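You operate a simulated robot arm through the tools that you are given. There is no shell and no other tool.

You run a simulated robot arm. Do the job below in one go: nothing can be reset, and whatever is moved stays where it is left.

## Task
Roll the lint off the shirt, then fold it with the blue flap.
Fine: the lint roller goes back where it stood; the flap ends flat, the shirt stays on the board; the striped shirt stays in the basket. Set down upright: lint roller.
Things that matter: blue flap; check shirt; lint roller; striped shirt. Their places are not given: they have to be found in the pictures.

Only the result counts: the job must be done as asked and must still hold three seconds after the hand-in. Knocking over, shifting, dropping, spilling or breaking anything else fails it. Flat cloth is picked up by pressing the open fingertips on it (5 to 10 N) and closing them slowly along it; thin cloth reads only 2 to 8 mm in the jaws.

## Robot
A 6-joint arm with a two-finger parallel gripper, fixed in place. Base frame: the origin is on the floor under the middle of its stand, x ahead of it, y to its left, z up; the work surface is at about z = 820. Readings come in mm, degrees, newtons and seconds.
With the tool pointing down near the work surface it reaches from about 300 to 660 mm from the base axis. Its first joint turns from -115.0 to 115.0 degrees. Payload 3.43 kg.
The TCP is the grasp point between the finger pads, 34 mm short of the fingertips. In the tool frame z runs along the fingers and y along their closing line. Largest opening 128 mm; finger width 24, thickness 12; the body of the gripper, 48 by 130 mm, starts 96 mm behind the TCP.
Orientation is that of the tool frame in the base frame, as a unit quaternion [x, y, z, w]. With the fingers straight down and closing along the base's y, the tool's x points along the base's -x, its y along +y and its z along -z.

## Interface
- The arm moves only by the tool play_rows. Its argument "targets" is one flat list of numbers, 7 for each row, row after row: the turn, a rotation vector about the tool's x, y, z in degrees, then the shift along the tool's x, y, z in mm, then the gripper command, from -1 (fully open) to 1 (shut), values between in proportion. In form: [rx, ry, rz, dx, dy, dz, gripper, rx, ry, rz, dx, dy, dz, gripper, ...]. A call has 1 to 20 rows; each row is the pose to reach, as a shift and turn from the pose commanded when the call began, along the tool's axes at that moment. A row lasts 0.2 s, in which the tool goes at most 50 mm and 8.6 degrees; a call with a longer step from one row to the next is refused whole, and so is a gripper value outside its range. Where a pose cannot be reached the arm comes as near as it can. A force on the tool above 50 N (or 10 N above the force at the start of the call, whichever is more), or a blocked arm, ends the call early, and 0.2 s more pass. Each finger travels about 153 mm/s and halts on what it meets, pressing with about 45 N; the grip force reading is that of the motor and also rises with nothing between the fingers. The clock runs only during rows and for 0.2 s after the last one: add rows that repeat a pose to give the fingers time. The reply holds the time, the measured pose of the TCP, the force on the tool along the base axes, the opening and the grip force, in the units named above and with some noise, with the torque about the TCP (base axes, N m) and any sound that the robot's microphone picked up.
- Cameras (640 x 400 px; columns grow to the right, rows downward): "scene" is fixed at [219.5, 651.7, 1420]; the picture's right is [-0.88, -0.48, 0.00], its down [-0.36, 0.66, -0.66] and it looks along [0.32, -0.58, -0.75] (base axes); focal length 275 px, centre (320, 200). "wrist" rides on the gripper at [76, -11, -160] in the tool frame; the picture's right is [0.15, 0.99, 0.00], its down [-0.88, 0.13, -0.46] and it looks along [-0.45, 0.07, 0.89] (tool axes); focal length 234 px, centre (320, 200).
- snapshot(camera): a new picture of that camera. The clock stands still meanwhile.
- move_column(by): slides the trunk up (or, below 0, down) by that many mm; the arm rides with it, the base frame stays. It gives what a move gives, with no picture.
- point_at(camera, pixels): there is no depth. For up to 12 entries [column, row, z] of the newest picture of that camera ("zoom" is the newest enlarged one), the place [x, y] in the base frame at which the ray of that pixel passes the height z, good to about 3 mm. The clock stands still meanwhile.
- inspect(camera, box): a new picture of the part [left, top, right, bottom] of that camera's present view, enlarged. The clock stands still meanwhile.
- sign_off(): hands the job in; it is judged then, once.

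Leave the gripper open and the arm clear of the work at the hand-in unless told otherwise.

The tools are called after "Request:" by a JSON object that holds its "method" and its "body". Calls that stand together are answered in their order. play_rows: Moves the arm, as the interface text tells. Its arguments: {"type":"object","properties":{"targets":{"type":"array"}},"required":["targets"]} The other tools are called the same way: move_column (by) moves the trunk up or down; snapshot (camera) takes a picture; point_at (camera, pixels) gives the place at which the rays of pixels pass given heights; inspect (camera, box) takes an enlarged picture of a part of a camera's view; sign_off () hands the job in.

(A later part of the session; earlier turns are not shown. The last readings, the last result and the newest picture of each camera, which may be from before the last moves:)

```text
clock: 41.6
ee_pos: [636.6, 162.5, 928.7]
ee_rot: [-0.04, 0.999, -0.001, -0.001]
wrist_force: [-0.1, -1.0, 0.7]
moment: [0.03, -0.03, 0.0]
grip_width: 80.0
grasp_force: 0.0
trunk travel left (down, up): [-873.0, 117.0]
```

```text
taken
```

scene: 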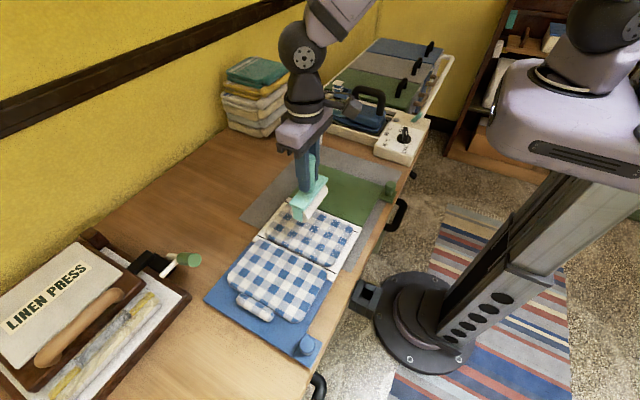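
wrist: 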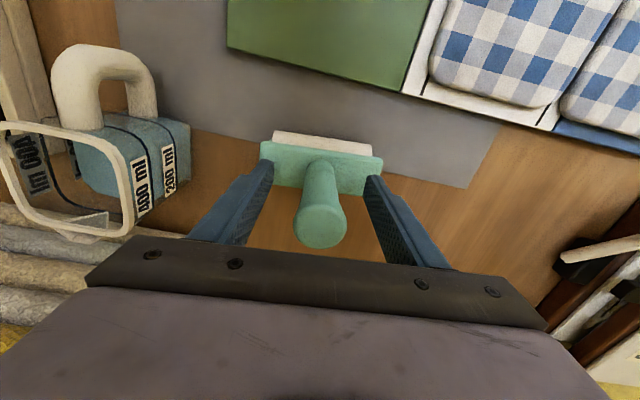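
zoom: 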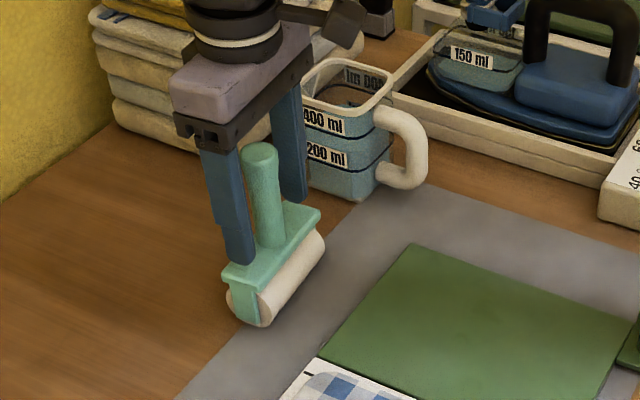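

The roller stands upright with its handle top at zoom (258,152), exactly as at the start. I'll lift straight off with the trunk by 100 mm so the fingers clear the handle.

Request:
{"method": "move_column", "body": {"by": 100}}

```text
clock: 42.9
ee_pos: [635.8, 161.3, 1029.4]
ee_rot: [-0.039, 0.999, -0.001, 0.0]
wrist_force: [0.0, -0.3, -0.4]
moment: [0.01, -0.02, -0.02]
grip_width: 80.1
grasp_force: 0.0
trunk travel left (down, up): [-973.0, 17.0]
```

The fingers are clear (tips ≈ 995 against a handle top of 973). Next I'll swing inwards and across to look at the blue flap's knob from about (400,480,1100).

Request:
{"method": "play_rows", "body": {"targets": [0, 0, 0, 30, 0, -10, -0.25, 0, 0, 0.5, 70, 10, -30, -0.25, 0, 0, 1, 100, 40, -50, -0.25, 0, 0, 1.5, 125, 80, -70, -0.25, 0, 0, 2, 145, 120, -70, -0.25, 0, 0, 2.5, 160, 165, -70, -0.25, 0, 0, 3, 175, 210, -70, -0.25, 0, 0, 3.5, 188, 255, -70, -0.25, 0, 0, 4, 200, 298, -70, -0.25, 0, 0, 4.47, 210.4, 336.4, -70, -0.25, 0, 0, 4.47, 210.4, 336.4, -70, -0.25]}}

Request:
{"method": "snapshot", "body": {"camera": "wrist"}}

Request:
{"method": "snapshot", "body": {"camera": "scene"}}

```text
refused: row 4 steps farther than a row can; nothing moved
```

```text
taken
```

wrist: 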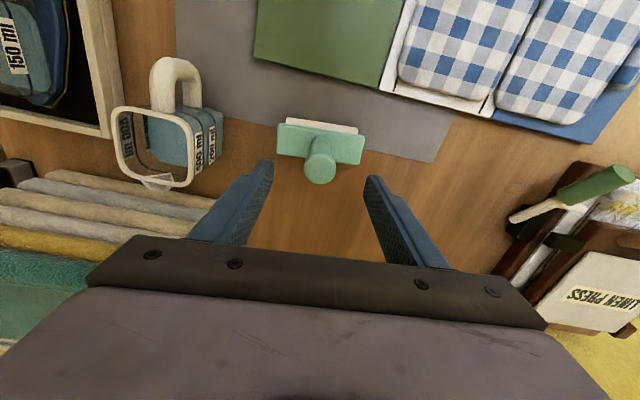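

```text
taken
```

scene: 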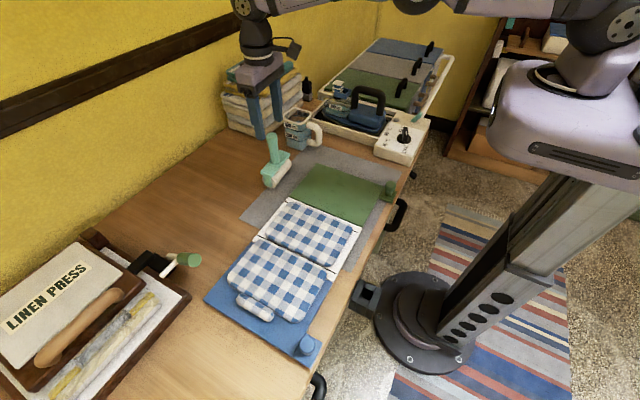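

The call was refused because one step was 51 mm, and nothing moved. I'll resend it with smaller steps.

Request:
{"method": "play_rows", "body": {"targets": [0, 0, 0, 30, 0, -5, -0.25, 0, 0, 0.5, 65, 8, -15, -0.25, 0, 0, 1, 95, 35, -30, -0.25, 0, 0, 1.5, 120, 70, -45, -0.25, 0, 0, 2, 140, 108, -60, -0.25, 0, 0, 2.5, 155, 150, -70, -0.25, 0, 0, 3, 170, 194, -70, -0.25, 0, 0, 3.5, 183, 238, -70, -0.25, 0, 0, 4, 196, 283, -70, -0.25, 0, 0, 4.47, 206, 318, -70, -0.25, 0, 0, 4.47, 210.4, 336.4, -70, -0.25, 0, 0, 4.47, 210.4, 336.4, -70, -0.25]}}

Request:
{"method": "snapshot", "body": {"camera": "wrist"}}

Request:
{"method": "inspect", "body": {"camera": "scene", "box": [200, 200, 400, 380]}}

```text
clock: 45.5
ee_pos: [399.5, 480.7, 1099.3]
ee_rot: [-0.001, 1.0, -0.001, 0.0]
wrist_force: [-0.4, -0.6, -1.5]
moment: [-0.02, 0.01, 0.06]
grip_width: 79.9
grasp_force: 0.0
trunk travel left (down, up): [-973.0, 17.0]
```

```text
taken
```

wrist: 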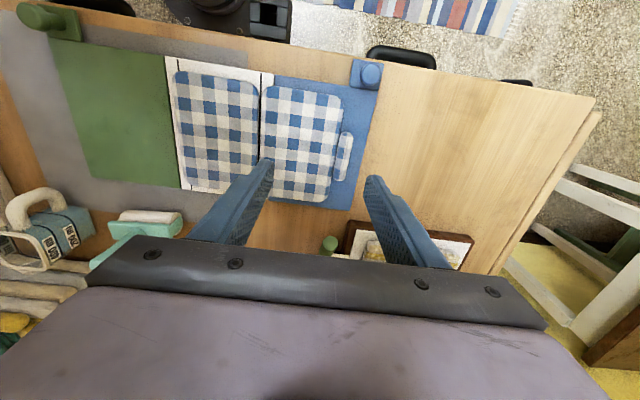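

```text
2.22 times, centred on (300, 290) of scene
```

zoom: 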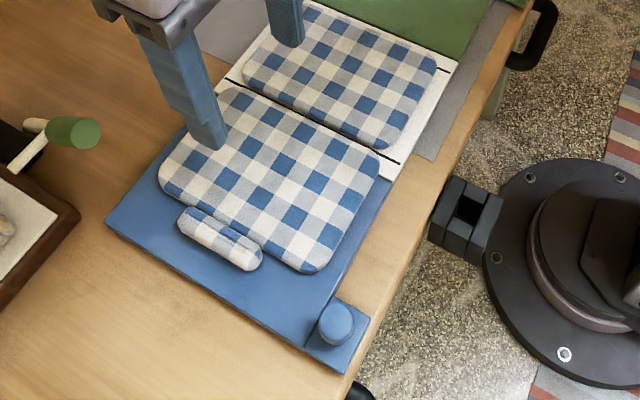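

The knob shows at wrist (370,73). I'll enlarge it in both views.

Request:
{"method": "inspect", "body": {"camera": "scene", "box": [275, 315, 345, 375]}}

Request:
{"method": "point_at", "body": {"camera": "zoom", "pixels": [[320, 200, 826]]}}

Request:
{"method": "inspect", "body": {"camera": "wrist", "box": [230, 40, 400, 220]}}

```text
6.67 times, centred on (310, 345) of scene
```

zoom: 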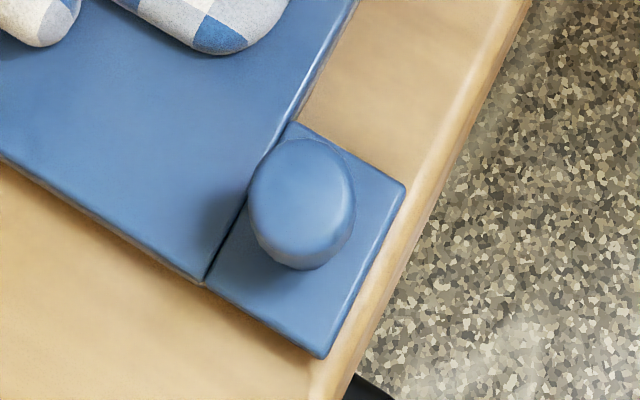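

```text
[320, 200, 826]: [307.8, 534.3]
```

```text
2.22 times, centred on (315, 130) of wrist
```

zoom: 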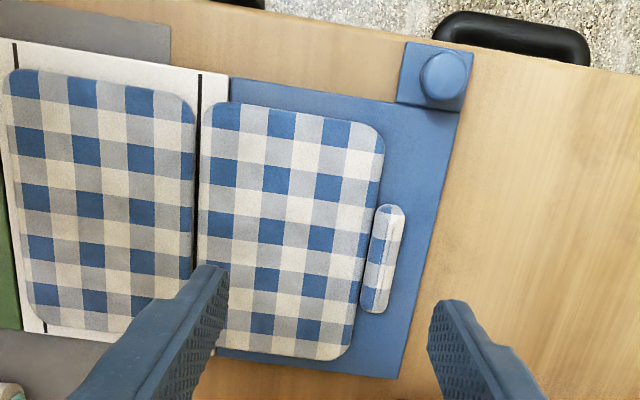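

I'll measure the tab corners and knob top from both cameras.

Request:
{"method": "point_at", "body": {"camera": "wrist", "pixels": [[353.3, 58.9, 828], [383.5, 62.5, 828], [379, 90.4, 828], [349.7, 86.4, 828], [371.8, 73.8, 840], [371.8, 73.8, 850], [371.8, 73.8, 860], [274, 75, 828], [261, 73, 828], [352, 209, 828], [267, 198, 828], [257.5, 188, 828]]}}

Request:
{"method": "point_at", "body": {"camera": "scene", "pixels": [[292.75, 357.4, 828], [310.3, 368.5, 828], [322.75, 343, 828], [306.2, 333.75, 828], [307.3, 343.2, 840], [307.3, 343.2, 850], [307.3, 343.2, 860]]}}

```text
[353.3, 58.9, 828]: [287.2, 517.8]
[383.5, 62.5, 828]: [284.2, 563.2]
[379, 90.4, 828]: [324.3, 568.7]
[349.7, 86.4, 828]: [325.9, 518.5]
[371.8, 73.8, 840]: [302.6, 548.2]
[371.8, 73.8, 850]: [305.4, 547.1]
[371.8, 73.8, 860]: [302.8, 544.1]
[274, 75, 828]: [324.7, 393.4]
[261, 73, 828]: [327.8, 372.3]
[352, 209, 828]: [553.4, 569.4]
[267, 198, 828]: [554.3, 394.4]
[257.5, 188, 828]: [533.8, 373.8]
```

```text
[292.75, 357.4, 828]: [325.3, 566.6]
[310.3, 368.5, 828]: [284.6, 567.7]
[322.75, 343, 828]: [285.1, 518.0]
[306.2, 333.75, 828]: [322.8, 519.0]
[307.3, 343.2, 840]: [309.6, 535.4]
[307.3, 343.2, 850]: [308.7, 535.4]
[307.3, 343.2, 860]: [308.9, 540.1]
```

The tab is centred at about (305,543). The knob is about 33 mm across and its top is near z 862. The flap runs from about y 394 to 568, and the fold line is at about y 373–394. I'll bring the trunk back down, then turn the gripper 90° so the fingers close along x, parallel to the hinge. That way the knob can pivot between the pads.

Request:
{"method": "move_column", "body": {"by": -98}}

Request:
{"method": "play_rows", "body": {"targets": [0, 0, -8.2, 8.6, 5.7, 5.5, -0.25, 0, 0, -16.4, 17.2, 11.3, 11, -0.25, 0, 0, -24.5, 25.8, 17, 16.5, -0.25, 0, 0, -32.7, 34.4, 22.7, 22, -0.25, 0, 0, -40.9, 43, 28.3, 27.7, -0.1, 0, 0, -49.1, 51.5, 34, 33.3, 0.0, 0, 0, -57.3, 60.1, 39.6, 38.8, 0.0, 0, 0, -65.5, 68.7, 45.3, 44.4, 0.0, 0, 0, -73.6, 77.3, 51, 49.9, 0.0, 0, 0, -81.8, 85.9, 56.6, 55.5, 0.0, 0, 0, -90, 94.5, 62.3, 61, 0.0, 0, 0, -90, 94.5, 62.3, 61, 0.0]}}

Request:
{"method": "snapshot", "body": {"camera": "wrist"}}

Request:
{"method": "snapshot", "body": {"camera": "scene"}}

```text
clock: 46.8
ee_pos: [399.4, 479.8, 1001.3]
ee_rot: [0.001, 1.0, -0.001, -0.001]
wrist_force: [0.2, -0.5, -0.2]
moment: [-0.01, -0.03, 0.04]
grip_width: 80.2
grasp_force: 0.0
trunk travel left (down, up): [-875.0, 115.0]
```

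```text
clock: 49.4
ee_pos: [304.0, 543.2, 942.9]
ee_rot: [0.709, -0.705, 0.0, 0.001]
wrist_force: [-0.3, -0.1, 0.5]
moment: [0.03, 0.0, 0.0]
grip_width: 64.1
grasp_force: 0.1
trunk travel left (down, up): [-875.0, 115.0]
```

```text
taken
```

wrist: 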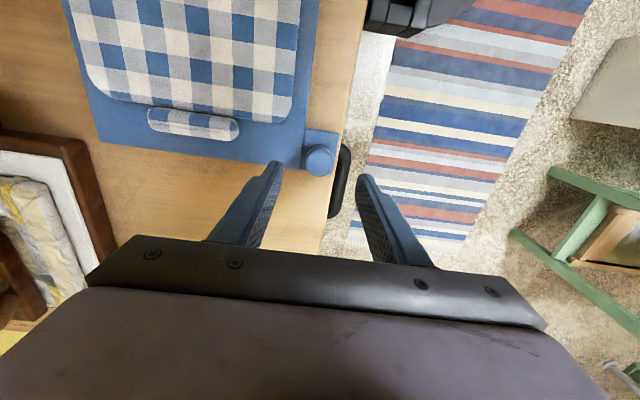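

```text
taken
```

scene: 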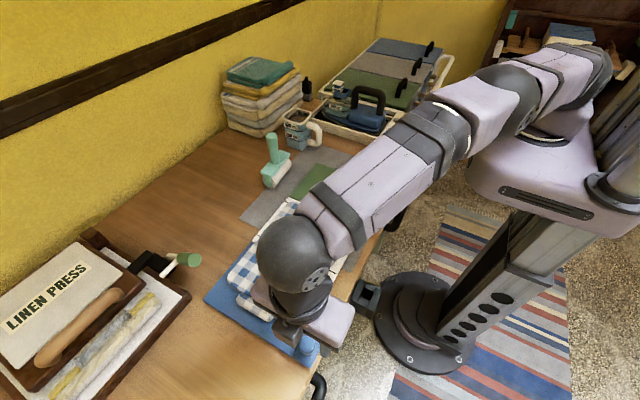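

The gripper is turned and above the knob, which shows at wrist (318,160). I'll check the alignment on an enlarged view.

Request:
{"method": "inspect", "body": {"camera": "wrist", "box": [250, 100, 400, 220]}}

Request:
{"method": "point_at", "body": {"camera": "wrist", "pixels": [[319, 162, 850], [319, 162, 862], [319, 162, 840], [303, 130, 828], [340, 132, 828], [304, 172, 828]]}}

```text
3.33 times, centred on (325, 160) of wrist
```

zoom: 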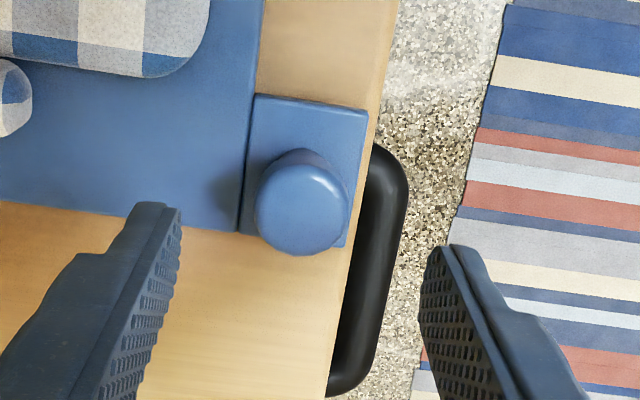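

```text
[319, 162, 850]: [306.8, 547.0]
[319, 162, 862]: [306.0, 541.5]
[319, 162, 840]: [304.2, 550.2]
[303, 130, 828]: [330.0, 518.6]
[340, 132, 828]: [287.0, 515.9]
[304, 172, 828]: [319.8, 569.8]
```

The knob centre is at about (305.5,542), right between the fingers and about 28 mm across. I'll descend to TCP z ≈ 870, with tips about 8 mm above the tab, and watch the force.

Request:
{"method": "play_rows", "body": {"targets": [0, 0, 0, 0, 0, 20, 0.0, 0, 0, 0, 0, 0, 40, 0.0, 0, 0, 0, 0, 0, 55, 0.0, 0, 0, 0, 0, 0, 65, 0.0, 0, 0, 0, 0, 0, 72, 0.0, 0, 0, 0, 0, 0, 72, 0.0]}}

Request:
{"method": "snapshot", "body": {"camera": "wrist"}}

Request:
{"method": "inspect", "body": {"camera": "scene", "box": [220, 240, 380, 380]}}

```text
clock: 50.8
ee_pos: [305.1, 543.0, 870.4]
ee_rot: [-0.707, 0.707, 0.0, -0.002]
wrist_force: [-0.1, -0.1, 0.5]
moment: [-0.01, 0.0, 0.03]
grip_width: 64.2
grasp_force: 0.1
trunk travel left (down, up): [-875.0, 115.0]
```

```text
taken
```

wrist: 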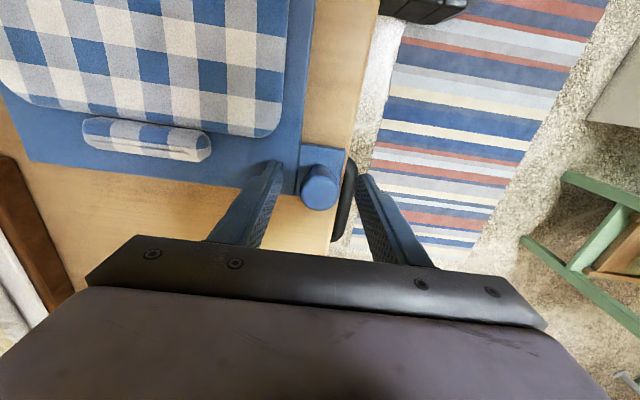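

```text
2.86 times, centred on (300, 310) of scene
```

zoom: 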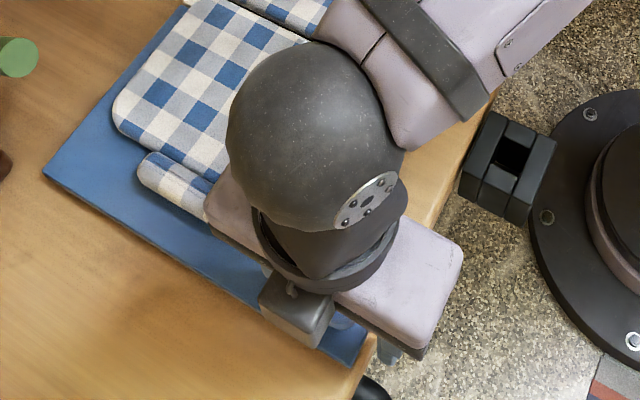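

The knob shows at wrist (320,187), centred between the pads, with no contact. I'll close on it slowly.

Request:
{"method": "play_rows", "body": {"targets": [0, 0, 0, 0, 0, 0, 0.2, 0, 0, 0, 0, 0, 0, 0.4, 0, 0, 0, 0, 0, 0, 0.55, 0, 0, 0, 0, 0, 0, 0.7, 0, 0, 0, 0, 0, 0, 0.9, 0, 0, 0, 0, 0, 0, 1, 0, 0, 0, 0, 0, 0, 1]}}

Request:
{"method": "snapshot", "body": {"camera": "wrist"}}

```text
clock: 52.4
ee_pos: [304.8, 543.5, 870.0]
ee_rot: [0.707, -0.707, 0.0, 0.001]
wrist_force: [3.6, 0.2, -0.2]
moment: [-0.02, -0.05, -0.01]
grip_width: 28.9
grasp_force: 45.5
trunk travel left (down, up): [-875.0, 115.0]
```

```text
taken
```

wrist: 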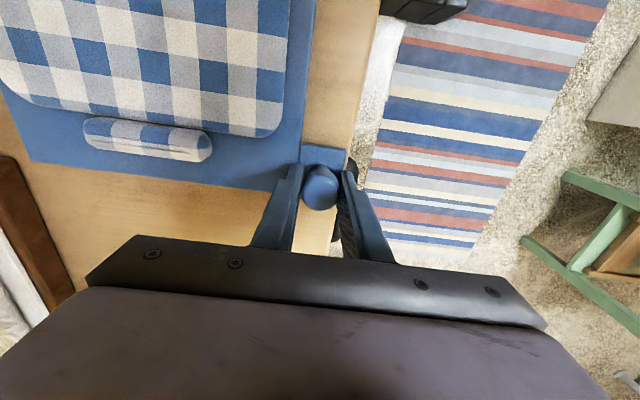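

The knob is held at 28.9 mm. I'll start the swing with a small rigid 10° rotation about the assumed hinge (y≈383, z≈824) and read the forces to refine the hinge position.

Request:
{"method": "play_rows", "body": {"targets": [0, -2.5, 0, 2.16, 0, -6.94, 1, 0, -5, 0, 4.62, 0, -13.77, 1, 0, -7.5, 0, 7.37, 0, -20.49, 1, 0, -10, 0, 10.42, 0, -27.08, 1, 0, -10, 0, 10.42, 0, -27.08, 1]}}

Request:
{"method": "snapshot", "body": {"camera": "wrist"}}

Request:
{"method": "snapshot", "body": {"camera": "scene"}}

```text
clock: 53.6
ee_pos: [305.5, 534.7, 894.1]
ee_rot: [-0.704, 0.704, 0.062, 0.061]
wrist_force: [1.8, 8.0, -0.4]
moment: [0.62, -0.07, -0.01]
grip_width: 28.6
grasp_force: 45.0
trunk travel left (down, up): [-875.0, 115.0]
```

```text
taken
```

wrist: 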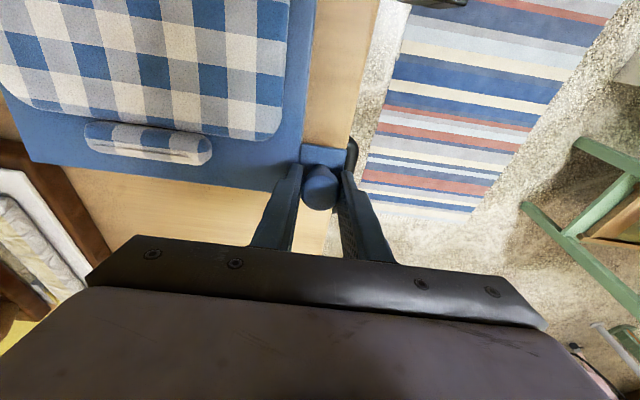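

```text
taken
```

scene: 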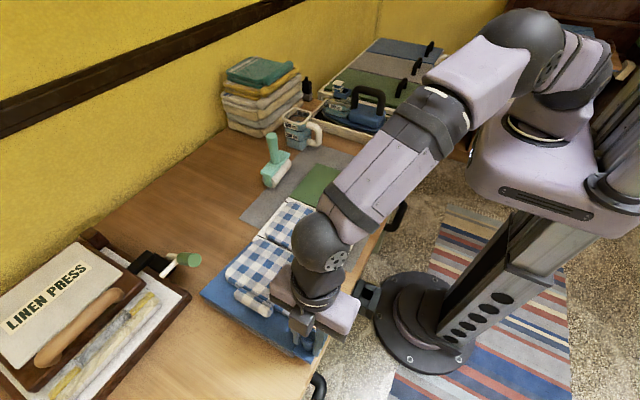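

The flap lifts with the knob. The force is +8 N in y, so the real hinge is a bit further out than I assumed. I'll take a still reading to refine it.

Request:
{"method": "play_rows", "body": {"targets": [0, 0, 0, 0, 0, 0, 1, 0, 0, 0, 0, 0, 0, 1]}}

Request:
{"method": "inspect", "body": {"camera": "scene", "box": [190, 180, 390, 370]}}

```text
clock: 54.2
ee_pos: [305.5, 534.0, 894.8]
ee_rot: [-0.704, 0.705, 0.062, 0.061]
wrist_force: [3.1, 11.1, 0.2]
moment: [0.32, 0.03, -0.01]
grip_width: 28.9
grasp_force: 45.4
trunk travel left (down, up): [-875.0, 115.0]
```

```text
2.11 times, centred on (290, 275) of scene
```

zoom: 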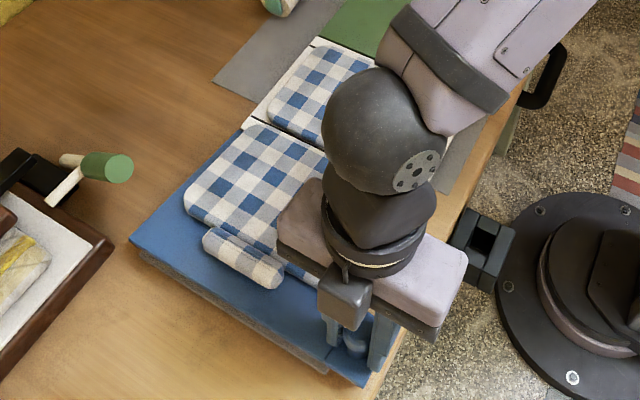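

The data fit a hinge near y ≈ 394–399 and z ≈ 828–831, which is the white/blue boundary. I'll continue another 10° about (394,828).

Request:
{"method": "play_rows", "body": {"targets": [0, -2.5, 0, 1.5, 0, -4.5, 1, 0, -5, 0, 3.23, 0, -10.1, 1, 0, -7.5, 0, 5.75, 0, -16.4, 1, 0, -10, 0, 8.51, 0, -22.57, 1, 0, -10, 0, 8.51, 0, -22.57, 1, 0, -10, 0, 8.51, 0, -22.57, 1]}}

Request:
{"method": "inspect", "body": {"camera": "scene", "box": [190, 180, 390, 370]}}

```text
clock: 55.6
ee_pos: [305.1, 523.2, 916.9]
ee_rot: [0.697, -0.696, -0.123, -0.124]
wrist_force: [-2.5, 15.7, 9.4]
moment: [-0.03, 0.02, 0.03]
grip_width: 28.7
grasp_force: 44.9
trunk travel left (down, up): [-875.0, 115.0]
```

```text
2.11 times, centred on (290, 275) of scene
```

zoom: 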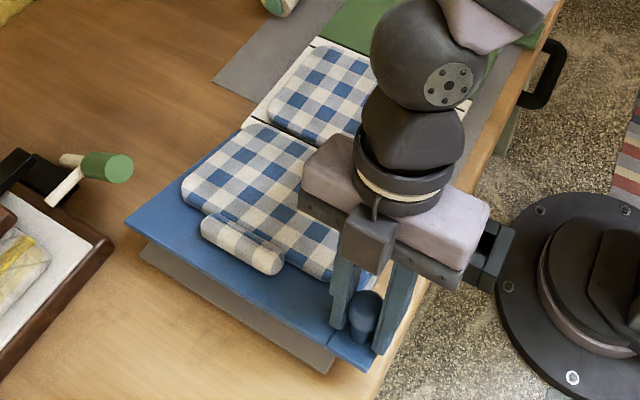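

The push is now 18 N radially outwards. Fitting both positions puts the hinge on the black line, H ≈ (y 373, z 828), with the knob grip at radius ≈ 171.6 mm and the flap at about 17°. I'll follow that circle up to about 41°, tilting the tool only slightly.

Request:
{"method": "play_rows", "body": {"targets": [0, 0, 0, -0.49, 0, -11.02, 1, 0, 0, 0, 2.25, 0, -25.72, 1, 0, -2, 0, 6.99, 0, -40.15, 1, 0, -4, 0, 12.97, 0, -54.13, 1, 0, -6, 0, 20.16, 0, -67.58, 1, 0, -6, 0, 20.16, 0, -67.58, 1, 0, -6, 0, 20.16, 0, -67.58, 1]}}

Request:
{"method": "inspect", "body": {"camera": "scene", "box": [190, 150, 410, 370]}}

```text
clock: 57.2
ee_pos: [305.3, 476.5, 971.8]
ee_rot: [-0.689, 0.689, 0.159, 0.156]
wrist_force: [-1.6, 0.6, -6.4]
moment: [0.59, -0.09, -0.04]
grip_width: 28.9
grasp_force: 45.2
trunk travel left (down, up): [-875.0, 115.0]
```

```text
1.82 times, centred on (300, 260) of scene
```

zoom: 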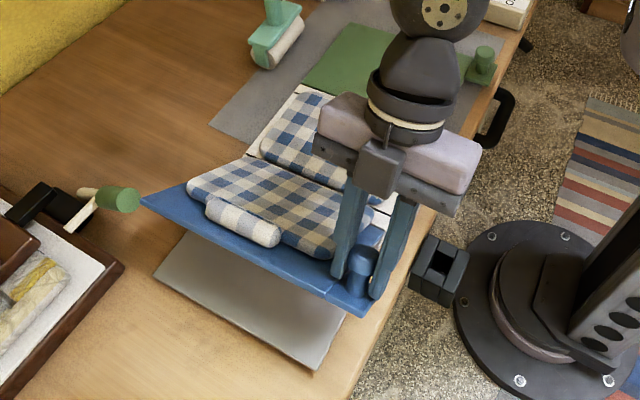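

The forces are small now (weight only) and the flap is at about 41° with the shirt half riding on it. I'll continue along the circle to about 66°, with radius trimmed to 170.5.

Request:
{"method": "play_rows", "body": {"targets": [0, -2, 0, 7.93, 0, -13.09, 1, 0, -4, 0, 15.97, 0, -26.0, 1, 0, -6, 0, 25.16, 0, -38.19, 1, 0, -8, 0, 35.35, 0, -49.58, 1, 0, -10, 0, 46.49, 0, -60.07, 1, 0, -10, 0, 46.49, 0, -60.07, 1, 0, -10, 0, 46.49, 0, -60.07, 1]}}

Request:
{"method": "inspect", "body": {"camera": "scene", "box": [190, 130, 410, 370]}}

```text
clock: 58.8
ee_pos: [304.7, 409.0, 1005.6]
ee_rot: [0.673, -0.673, -0.219, -0.217]
wrist_force: [-1.8, 1.4, -6.5]
moment: [0.48, -0.03, -0.07]
grip_width: 28.8
grasp_force: 45.3
trunk travel left (down, up): [-875.0, 115.0]
```

```text
1.67 times, centred on (300, 250) of scene
```

zoom: 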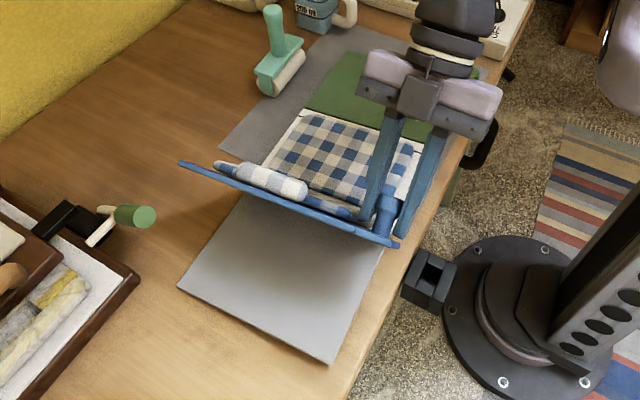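

Still clean at about 66°. I'll continue to about 91°.

Request:
{"method": "play_rows", "body": {"targets": [0, -2, 0, 10.95, 0, -10.8, 1, 0, -4, 0, 22.04, 0, -21.29, 1, 0, -6, 0, 34.03, 0, -30.83, 1, 0, -8, 0, 46.81, 0, -39.33, 1, 0, -10, 0, 60.27, 0, -46.71, 1, 0, -10, 0, 60.27, 0, -46.71, 1, 0, -10, 0, 60.27, 0, -46.71, 1]}}

Request:
{"method": "inspect", "body": {"camera": "scene", "box": [190, 110, 410, 350]}}

Request:
{"method": "snapshot", "body": {"camera": "wrist"}}

```text
clock: 60.4
ee_pos: [306.3, 334.6, 1010.0]
ee_rot: [-0.651, 0.652, 0.276, 0.275]
wrist_force: [-4.1, 4.7, -6.4]
moment: [0.62, 0.01, 0.26]
grip_width: 28.7
grasp_force: 44.8
trunk travel left (down, up): [-875.0, 115.0]
```

```text
1.67 times, centred on (300, 230) of scene
```

zoom: 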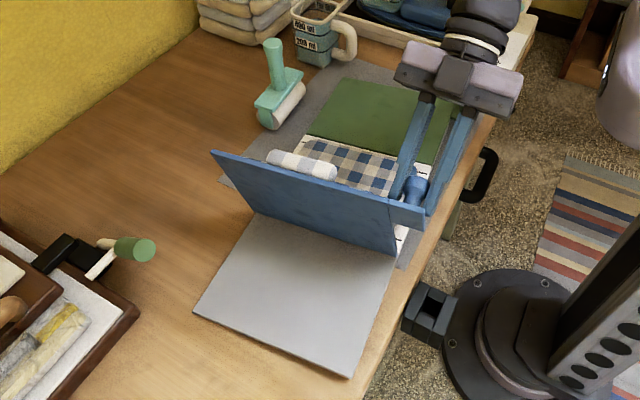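

```text
taken
```

wrist: 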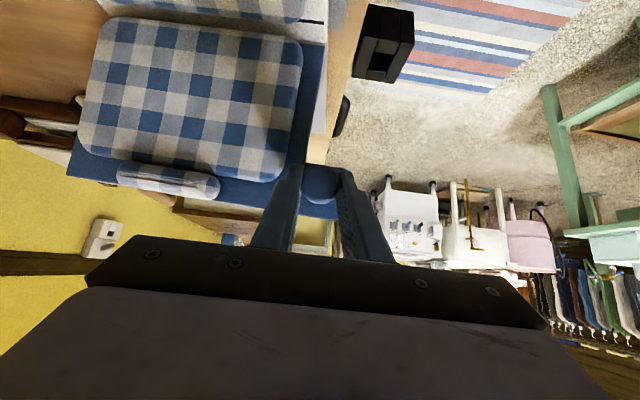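

The flap is upright (about 91°) and the shirt half still lies against it. I'll continue slowly past vertical to about 116°.

Request:
{"method": "play_rows", "body": {"targets": [0, -1, 0, 12.53, 0, -8.41, 1, 0, -2, 0, 25.62, 0, -15.89, 1, 0, -3, 0, 39.31, 0, -22.22, 1, 0, -4, 0, 53.51, 0, -27.35, 1, 0, -5, 0, 68.11, 0, -31.27, 1, 0, -5, 0, 68.11, 0, -31.27, 1, 0, -5, 0, 68.11, 0, -31.27, 1]}}

Request:
{"method": "inspect", "body": {"camera": "scene", "box": [190, 110, 410, 350]}}

Request:
{"method": "snapshot", "body": {"camera": "wrist"}}

```text
clock: 62.0
ee_pos: [306.9, 262.0, 984.8]
ee_rot: [0.637, -0.636, -0.307, -0.309]
wrist_force: [3.9, -6.8, 34.2]
moment: [0.45, -0.2, 0.4]
grip_width: 28.9
grasp_force: 44.8
trunk travel left (down, up): [-875.0, 115.0]
```

```text
1.67 times, centred on (300, 230) of scene
```

zoom: 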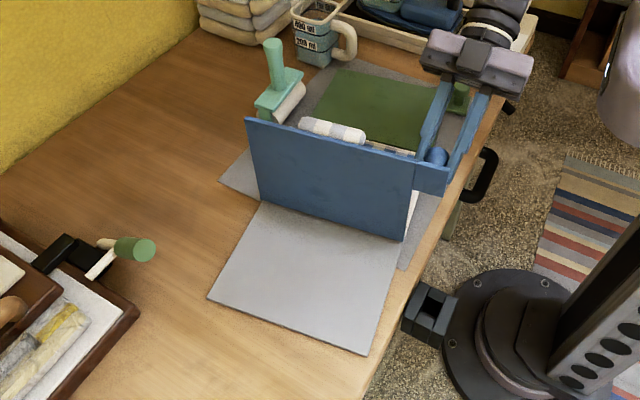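

```text
taken
```

wrist: 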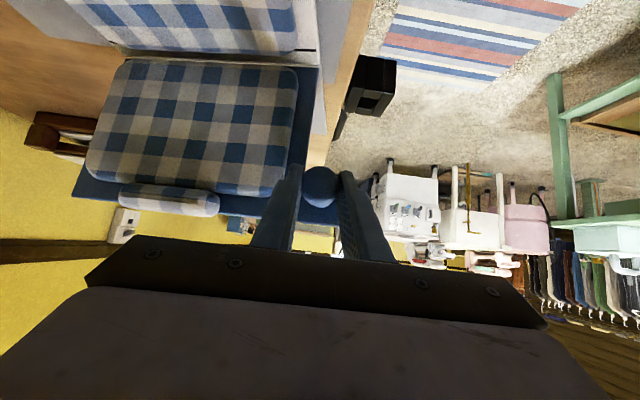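

The force has jumped to 34 N upwards, and the grey base seems to have shifted in the picture. I need to measure before going on, so I'll take a full scene picture.

Request:
{"method": "snapshot", "body": {"camera": "scene"}}

Request:
{"method": "inspect", "body": {"camera": "scene", "box": [230, 140, 410, 340]}}

```text
taken
```

scene: 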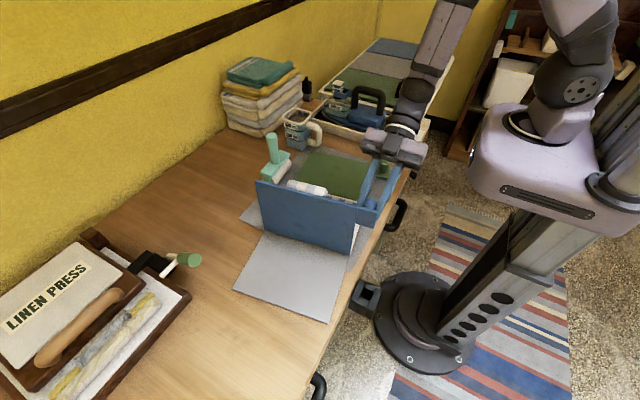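

```text
2.00 times, centred on (320, 240) of scene
```

zoom: 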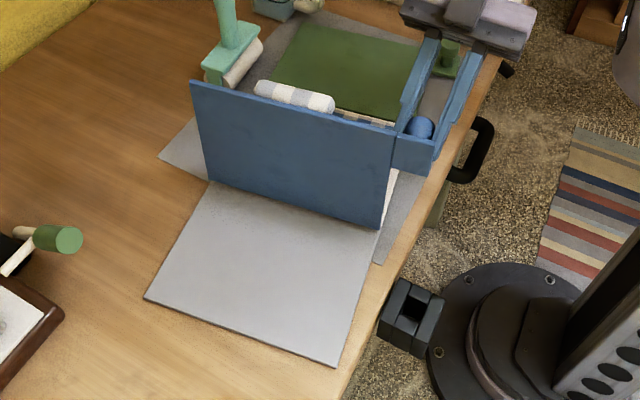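

I'll measure the grey plate's corners, scene (233,289) and (331,323), and other fixed references: the mat corner (240,219) and the green flap's knob (387,170).

Request:
{"method": "point_at", "body": {"camera": "scene", "pixels": [[233, 289, 822], [331, 323, 822], [240, 219, 822], [309, 258, 826], [351, 253, 826], [264, 231, 826]]}}

Request:
{"method": "point_at", "body": {"camera": "zoom", "pixels": [[145, 298, 822], [336, 366, 822], [212, 181, 826], [384, 228, 826], [375, 263, 822], [160, 158, 822], [273, 85, 828], [190, 80, 960], [393, 130, 960]]}}

```text
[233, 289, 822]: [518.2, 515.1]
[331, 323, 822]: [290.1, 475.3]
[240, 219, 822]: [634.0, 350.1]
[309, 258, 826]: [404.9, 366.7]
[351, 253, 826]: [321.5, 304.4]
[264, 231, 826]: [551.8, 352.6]
```

```text
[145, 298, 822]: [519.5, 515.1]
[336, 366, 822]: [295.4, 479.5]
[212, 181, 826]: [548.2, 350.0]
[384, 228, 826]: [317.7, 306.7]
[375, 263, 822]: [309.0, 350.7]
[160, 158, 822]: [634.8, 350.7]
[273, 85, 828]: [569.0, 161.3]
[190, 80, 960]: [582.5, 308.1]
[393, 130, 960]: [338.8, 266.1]
```

The board has slid. The grey plate's corners are now at (519,515) and (294,478), so the board is turned about 10° and the near end is about 90 mm closer to −y. My second hinge estimate was wrong: the true hinge is the blue panel's edge (original y ≈ 394), so the radius is about 150 mm. I'll measure the flap's top edge to get its true angle before relieving the force.

Request:
{"method": "point_at", "body": {"camera": "zoom", "pixels": [[190, 80, 990], [190, 80, 1000], [393, 130, 990], [393, 130, 1000], [434, 172, 940], [436, 140, 1000], [420, 127, 975]]}}

Request:
{"method": "inspect", "body": {"camera": "wrist", "box": [60, 0, 400, 230]}}

```text
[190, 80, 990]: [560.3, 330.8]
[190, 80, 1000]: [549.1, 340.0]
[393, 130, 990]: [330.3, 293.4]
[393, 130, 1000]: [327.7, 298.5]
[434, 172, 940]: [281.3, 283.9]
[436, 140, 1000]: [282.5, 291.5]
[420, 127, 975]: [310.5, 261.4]
```

```text
1.74 times, centred on (230, 115) of wrist
```

zoom: 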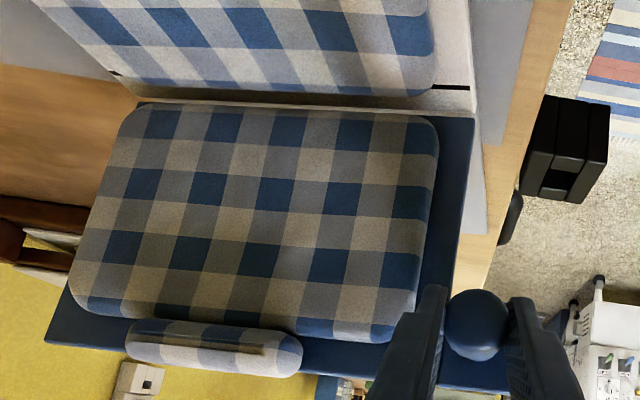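

The flap is in fact at about 92–93°, and I'm pressing it down by about 3–4 mm. I'll relieve that by raising about 5 mm, and turn the gripper 10° about vertical so it lines up with the rotated hinge.

Request:
{"method": "play_rows", "body": {"targets": [-2.59, 0, -2.1, -0.56, -1.37, -1.96, 1, -5.18, 0, -4.19, -1.13, -2.73, -3.91, 1, -7.77, 0, -6.29, -1.69, -4.1, -5.87, 1, -7.77, 0, -6.29, -1.69, -4.1, -5.87, 1]}}

Request:
{"method": "inspect", "body": {"camera": "scene", "box": [230, 140, 410, 340]}}

```text
clock: 63.0
ee_pos: [308.9, 258.8, 984.0]
ee_rot: [0.692, -0.581, -0.33, -0.273]
wrist_force: [-0.9, 0.3, -10.1]
moment: [-0.29, 0.49, 0.09]
grip_width: 28.9
grasp_force: 44.8
trunk travel left (down, up): [-875.0, 115.0]
```

```text
2.00 times, centred on (320, 240) of scene
```

zoom: 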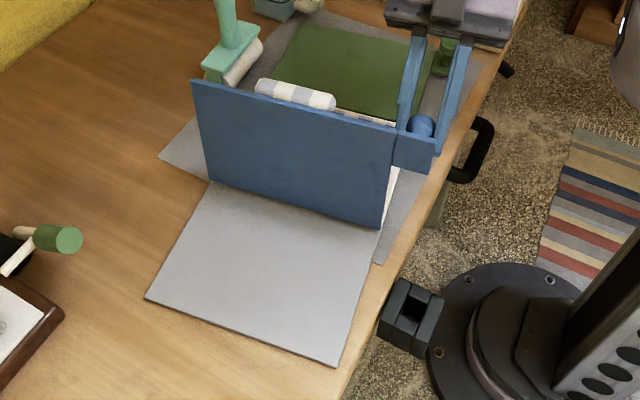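

The press is relieved (fz −10 N, slightly pulling up). I'll follow the corrected circle: hinge line through (301.5,303.7), z ≈ 825.5, radius ≈ 148, direction turned 10°. First to about 108°.

Request:
{"method": "play_rows", "body": {"targets": [0, -0.5, 0, 7.3, 0, -3.0, 1, 0, -1, 0, 14.54, 0, -6.64, 1, 0, -1.5, 0, 20.2, 0, -10.1, 1, 0, -2, 0, 25.85, 0, -13.56, 1, 0, -2.5, 0, 31.8, 0, -16.5, 1, 0, -3, 0, 37.71, 0, -19.5, 1, 0, -3, 0, 37.71, 0, -19.5, 1]}}

Request:
{"method": "inspect", "body": {"camera": "scene", "box": [230, 140, 410, 340]}}

Request:
{"method": "snapshot", "body": {"camera": "wrist"}}

```text
clock: 64.6
ee_pos: [314.7, 225.3, 972.0]
ee_rot: [0.682, -0.571, -0.349, -0.293]
wrist_force: [-5.7, 10.6, 17.2]
moment: [-0.22, -0.02, 0.1]
grip_width: 28.7
grasp_force: 45.1
trunk travel left (down, up): [-875.0, 115.0]
```

```text
2.00 times, centred on (320, 240) of scene
```

zoom: 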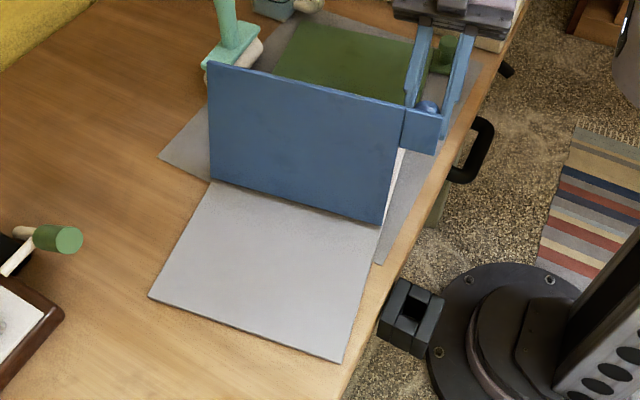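

```text
taken
```

wrist: 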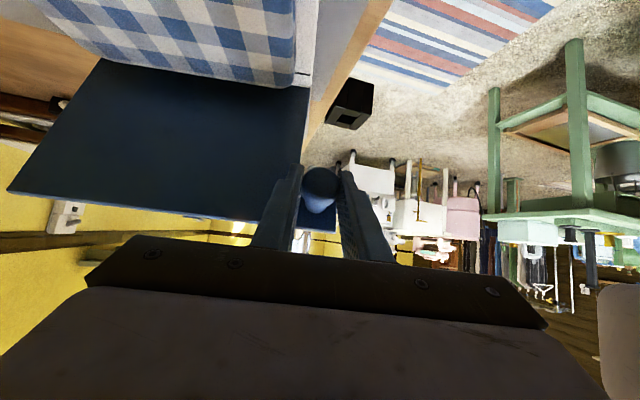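

The flap's inner face is bare now, so the shirt half has dropped over onto the other half. I'll check this closely.

Request:
{"method": "inspect", "body": {"camera": "wrist", "box": [0, 0, 360, 220]}}

Request:
{"method": "inspect", "body": {"camera": "scene", "box": [310, 140, 410, 260]}}

```text
1.78 times, centred on (180, 110) of wrist
```

zoom: 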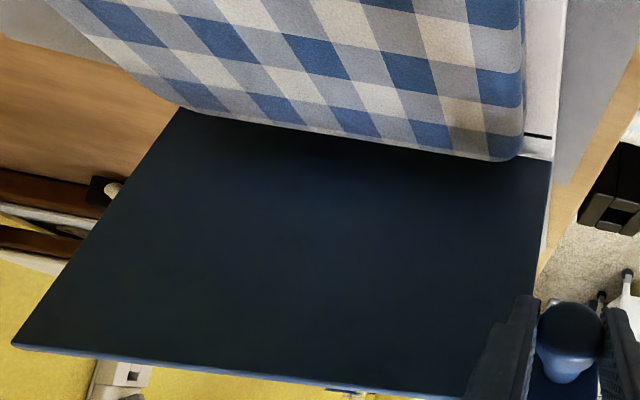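

```text
3.33 times, centred on (360, 200) of scene
```

zoom: 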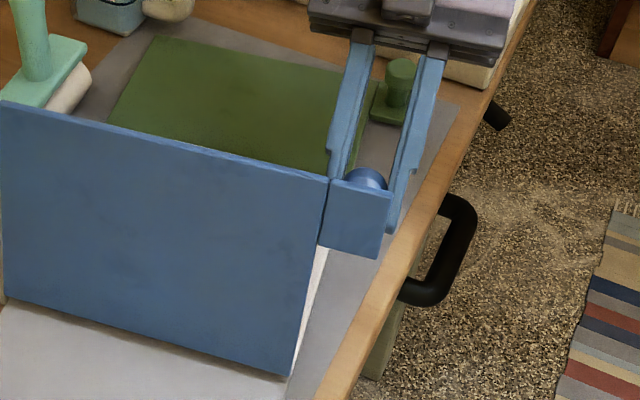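

The fold has taken: the second half now lies on the first. I'll bring the flap back along the corrected circle in small steps, still holding the knob. First to about 78°.

Request:
{"method": "play_rows", "body": {"targets": [0, 2, 0, -11.91, 0, 6.55, 1, 0, 4.5, 0, -23.39, 0, 14.1, 1, 0, 7, 0, -34.17, 0, 22.6, 1, 0, 9.5, 0, -44.17, 0, 31.94, 1, 0, 12, 0, -53.34, 0, 42.1, 1, 0, 14.5, 0, -61.6, 0, 52.96, 1, 0, 14.5, 0, -61.6, 0, 52.96, 1]}}

Request:
{"method": "inspect", "body": {"camera": "scene", "box": [230, 140, 410, 340]}}

Request:
{"method": "snapshot", "body": {"camera": "wrist"}}

```text
clock: 66.2
ee_pos: [301.5, 299.1, 988.5]
ee_rot: [0.72, -0.606, -0.259, -0.217]
wrist_force: [-1.9, -5.6, 4.3]
moment: [-0.73, -0.11, 0.01]
grip_width: 29.1
grasp_force: 45.0
trunk travel left (down, up): [-875.0, 115.0]
```

```text
2.00 times, centred on (320, 240) of scene
```

zoom: 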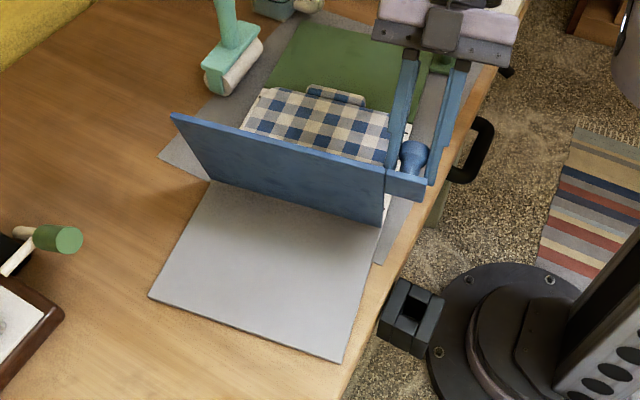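

```text
taken
```

wrist: 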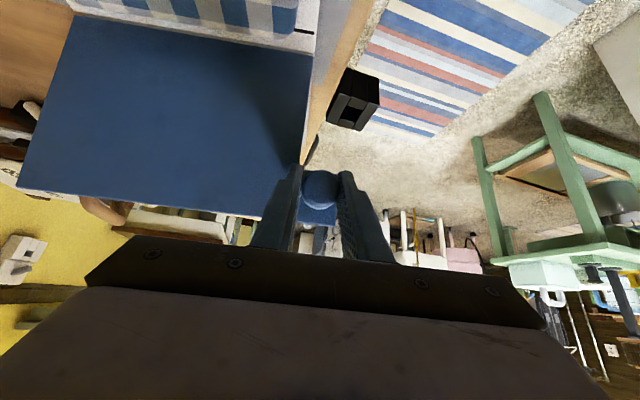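

The shirt is now folded on the centre panel, with its sleeve on the far side. The board hasn't moved further and forces are small. I'll lower the flap to about 48°.

Request:
{"method": "play_rows", "body": {"targets": [0, 2.5, 0, -9.94, 0, 9.32, 1, 0, 5, 0, -19.04, 0, 19.43, 1, 0, 7.5, 0, -27.21, 0, 30.26, 1, 0, 10, 0, -34.41, 0, 41.71, 1, 0, 12.5, 0, -40.6, 0, 53.71, 1, 0, 15, 0, -45.74, 0, 66.16, 1, 0, 15, 0, -45.74, 0, 66.16, 1]}}

Request:
{"method": "inspect", "body": {"camera": "scene", "box": [210, 150, 410, 350]}}

```text
clock: 67.8
ee_pos: [288.9, 375.4, 965.0]
ee_rot: [0.749, -0.627, -0.163, -0.136]
wrist_force: [-0.3, -0.4, 5.8]
moment: [-0.58, -0.13, 0.05]
grip_width: 29.1
grasp_force: 44.9
trunk travel left (down, up): [-875.0, 115.0]
```

```text
2.00 times, centred on (310, 250) of scene
```

zoom: 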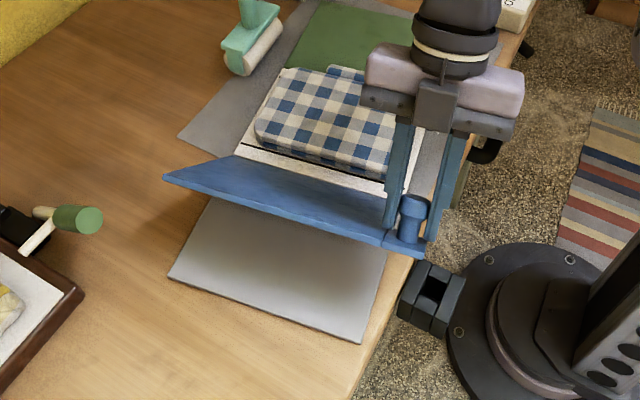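

Going well. I'll lower to about 18°.

Request:
{"method": "play_rows", "body": {"targets": [0, 2.5, 0, -7.23, 0, 11.34, 1, 0, 5, 0, -13.44, 0, 23.23, 1, 0, 7.5, 0, -18.6, 0, 35.56, 1, 0, 10, 0, -22.65, 0, 48.26, 1, 0, 12.5, 0, -25.62, 0, 61.23, 1, 0, 15, 0, -27.45, 0, 74.36, 1, 0, 15, 0, -27.45, 0, 74.36, 1]}}

Request:
{"method": "inspect", "body": {"camera": "scene", "box": [210, 150, 410, 350]}}

```text
clock: 69.4
ee_pos: [276.8, 430.6, 908.8]
ee_rot: [0.763, -0.642, -0.063, -0.051]
wrist_force: [4.7, -10.9, -1.7]
moment: [-0.96, -0.57, -0.31]
grip_width: 28.9
grasp_force: 45.1
trunk travel left (down, up): [-875.0, 115.0]
```

```text
2.00 times, centred on (310, 250) of scene
```

zoom: 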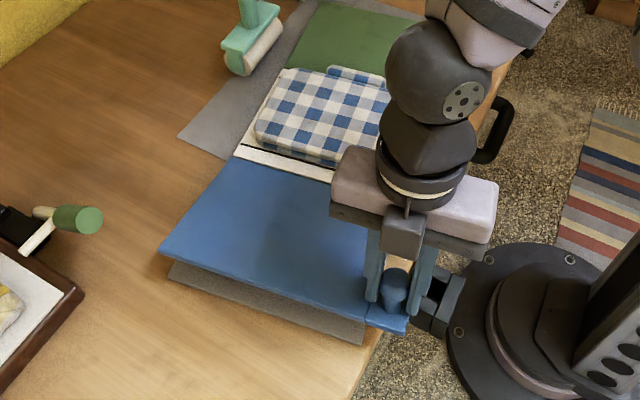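

It's at about 17° now. The final part brings the flap down flat, to TCP z ≈ 870.

Request:
{"method": "play_rows", "body": {"targets": [0, 2.5, 0, -4.08, 0, 12.59, 1, 0, 5, 0, -7.05, 0, 25.43, 1, 0, 7.5, 0, -8.79, 0, 35.87, 1, 0, 9.5, 0, -9.67, 0, 43, 1, 0, 9.5, 0, -9.67, 0, 43, 1]}}

Request:
{"method": "snapshot", "body": {"camera": "scene"}}

Request:
{"method": "inspect", "body": {"camera": "scene", "box": [200, 140, 420, 380]}}

Request:
{"method": "snapshot", "body": {"camera": "wrist"}}

```text
clock: 70.6
ee_pos: [274.7, 445.8, 869.9]
ee_rot: [0.766, -0.642, -0.001, 0.001]
wrist_force: [2.2, -13.2, 3.6]
moment: [-0.15, -0.02, 0.06]
grip_width: 28.9
grasp_force: 44.9
trunk travel left (down, up): [-875.0, 115.0]
```

```text
taken
```

scene: 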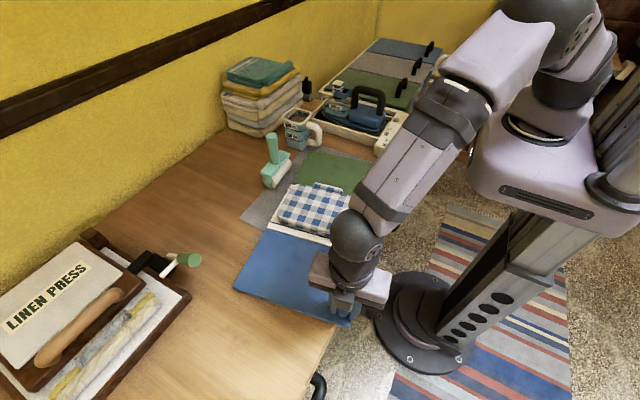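

```text
1.67 times, centred on (310, 260) of scene
```

zoom: 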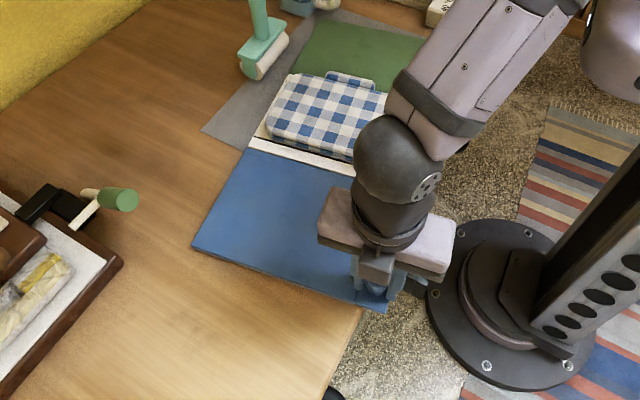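

```text
taken
```

wrist: 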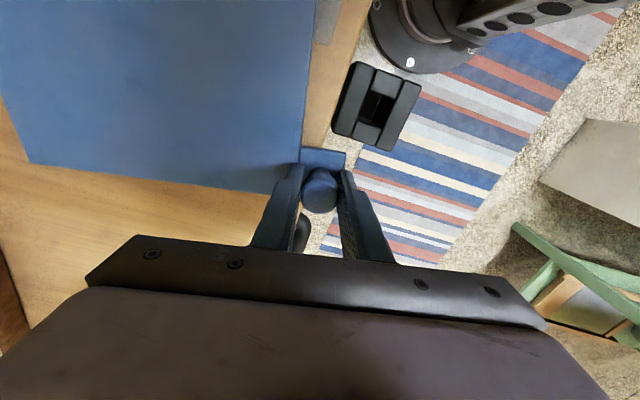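

The flap is flat. Now I'll put the board back. The knob is at (274.7,445.8) against the original (305.2,543.3), and the board is turned about 10°. I'll drag slowly by the knob along the straight line back, half way first, turning the gripper along with it, and check how the board turns.

Request:
{"method": "play_rows", "body": {"targets": [0, 0, 0.5, -4.5, -2.3, 0, 1, 0, 0, 1, -9, -4.6, 0, 1, 0, 0, 1.5, -13.5, -6.9, 0, 1, 0, 0, 2, -18, -9.1, 0, 1, 0, 0, 2.5, -22.5, -11.4, 0, 1, 0, 0, 3, -26.9, -13.7, 0, 1, 0, 0, 3.5, -31.4, -16, 0, 1, 0, 0, 4, -35.9, -18.3, 0, 1, 0, 0, 4.5, -40.4, -20.6, 0, 1, 0, 0, 5, -44.9, -22.9, 0, 1, 0, 0, 5, -44.9, -22.9, 0, 1]}}

Request:
{"method": "snapshot", "body": {"camera": "scene"}}

Request:
{"method": "inspect", "body": {"camera": "scene", "box": [200, 140, 420, 380]}}

```text
clock: 73.0
ee_pos: [292.9, 495.4, 870.2]
ee_rot: [0.737, -0.676, -0.001, 0.0]
wrist_force: [0.1, -11.3, -1.5]
moment: [-0.27, -0.05, -0.11]
grip_width: 29.0
grasp_force: 45.2
trunk travel left (down, up): [-875.0, 115.0]
```

```text
taken
```

scene: 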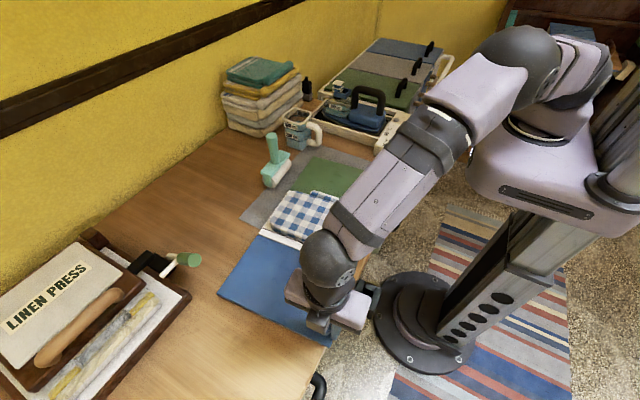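

```text
1.67 times, centred on (310, 260) of scene
```

zoom: 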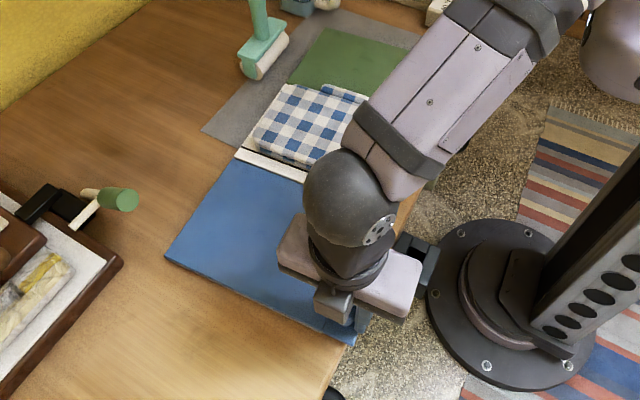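

The board follows and is turning back. I'll measure its far edge: the flap's outer far corner at zoom (165,260), and where the white panel's far edge is.

Request:
{"method": "point_at", "body": {"camera": "zoom", "pixels": [[165, 260, 826], [238, 158, 826], [245, 146, 826], [285, 83, 826], [323, 28, 826], [352, 346, 826]]}}

Request:
{"method": "inspect", "body": {"camera": "scene", "box": [205, 150, 345, 310]}}

```text
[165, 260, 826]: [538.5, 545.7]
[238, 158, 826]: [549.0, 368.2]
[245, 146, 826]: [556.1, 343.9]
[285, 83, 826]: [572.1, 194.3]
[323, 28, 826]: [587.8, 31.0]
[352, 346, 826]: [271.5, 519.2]
```

```text
2.50 times, centred on (275, 230) of scene
```

zoom: 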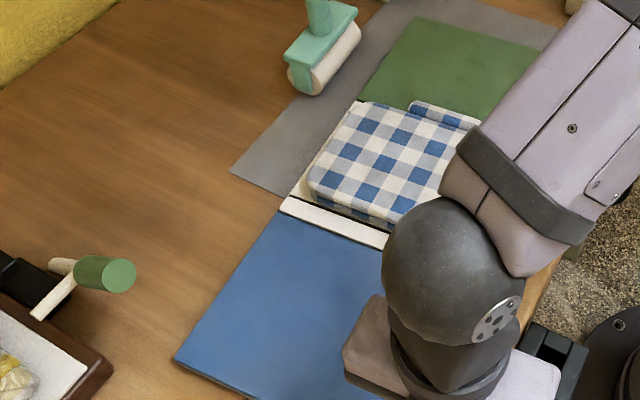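

The board's yaw has come down from about 10° to 5.5° at the half-way point, as hoped. I'll drag the second half to the original knob position.

Request:
{"method": "play_rows", "body": {"targets": [0, 0, 0.5, -4.74, -1.72, 0, 1, 0, 0, 1, -9.48, -3.44, 0, 1, 0, 0, 1.5, -14.2, -5.16, 0, 1, 0, 0, 2, -19, -6.9, 0, 1, 0, 0, 2.5, -23.7, -8.6, 0, 1, 0, 0, 3, -28.4, -10.3, 0, 1, 0, 0, 3.5, -33.2, -12, 0, 1, 0, 0, 4, -37.9, -13.8, 0, 1, 0, 0, 4.5, -42.7, -15.5, 0, 1, 0, 0, 5, -47.4, -17.2, 0, 1, 0, 0, 5, -47.4, -17.2, 0, 1]}}

Request:
{"method": "snapshot", "body": {"camera": "scene"}}

Request:
{"method": "inspect", "body": {"camera": "scene", "box": [200, 150, 340, 310]}}

```text
clock: 75.4
ee_pos: [302.8, 542.0, 870.2]
ee_rot: [-0.707, 0.707, 0.0, 0.0]
wrist_force: [0.1, -16.7, 8.7]
moment: [-0.1, 0.04, 0.03]
grip_width: 28.9
grasp_force: 44.8
trunk travel left (down, up): [-875.0, 115.0]
```

```text
taken
```

scene: 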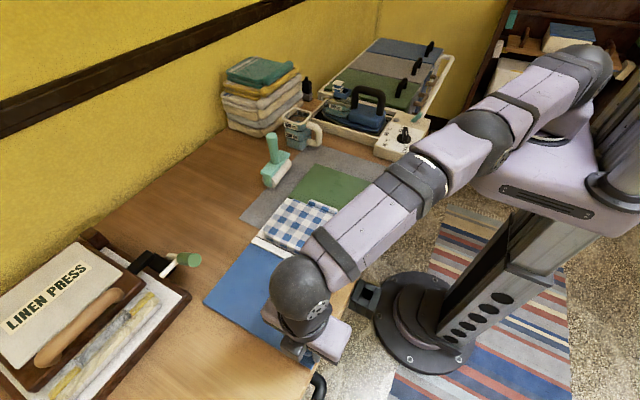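

```text
2.50 times, centred on (270, 230) of scene
```

zoom: 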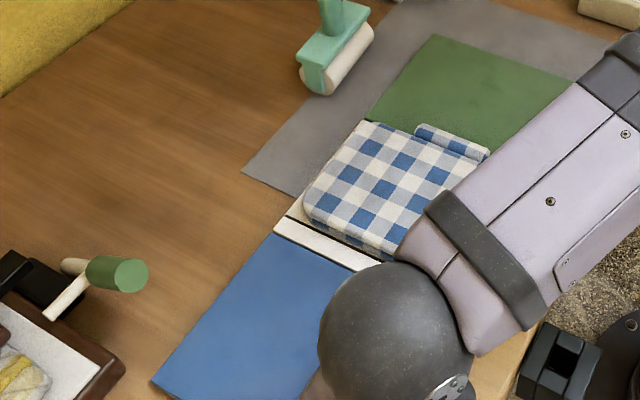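

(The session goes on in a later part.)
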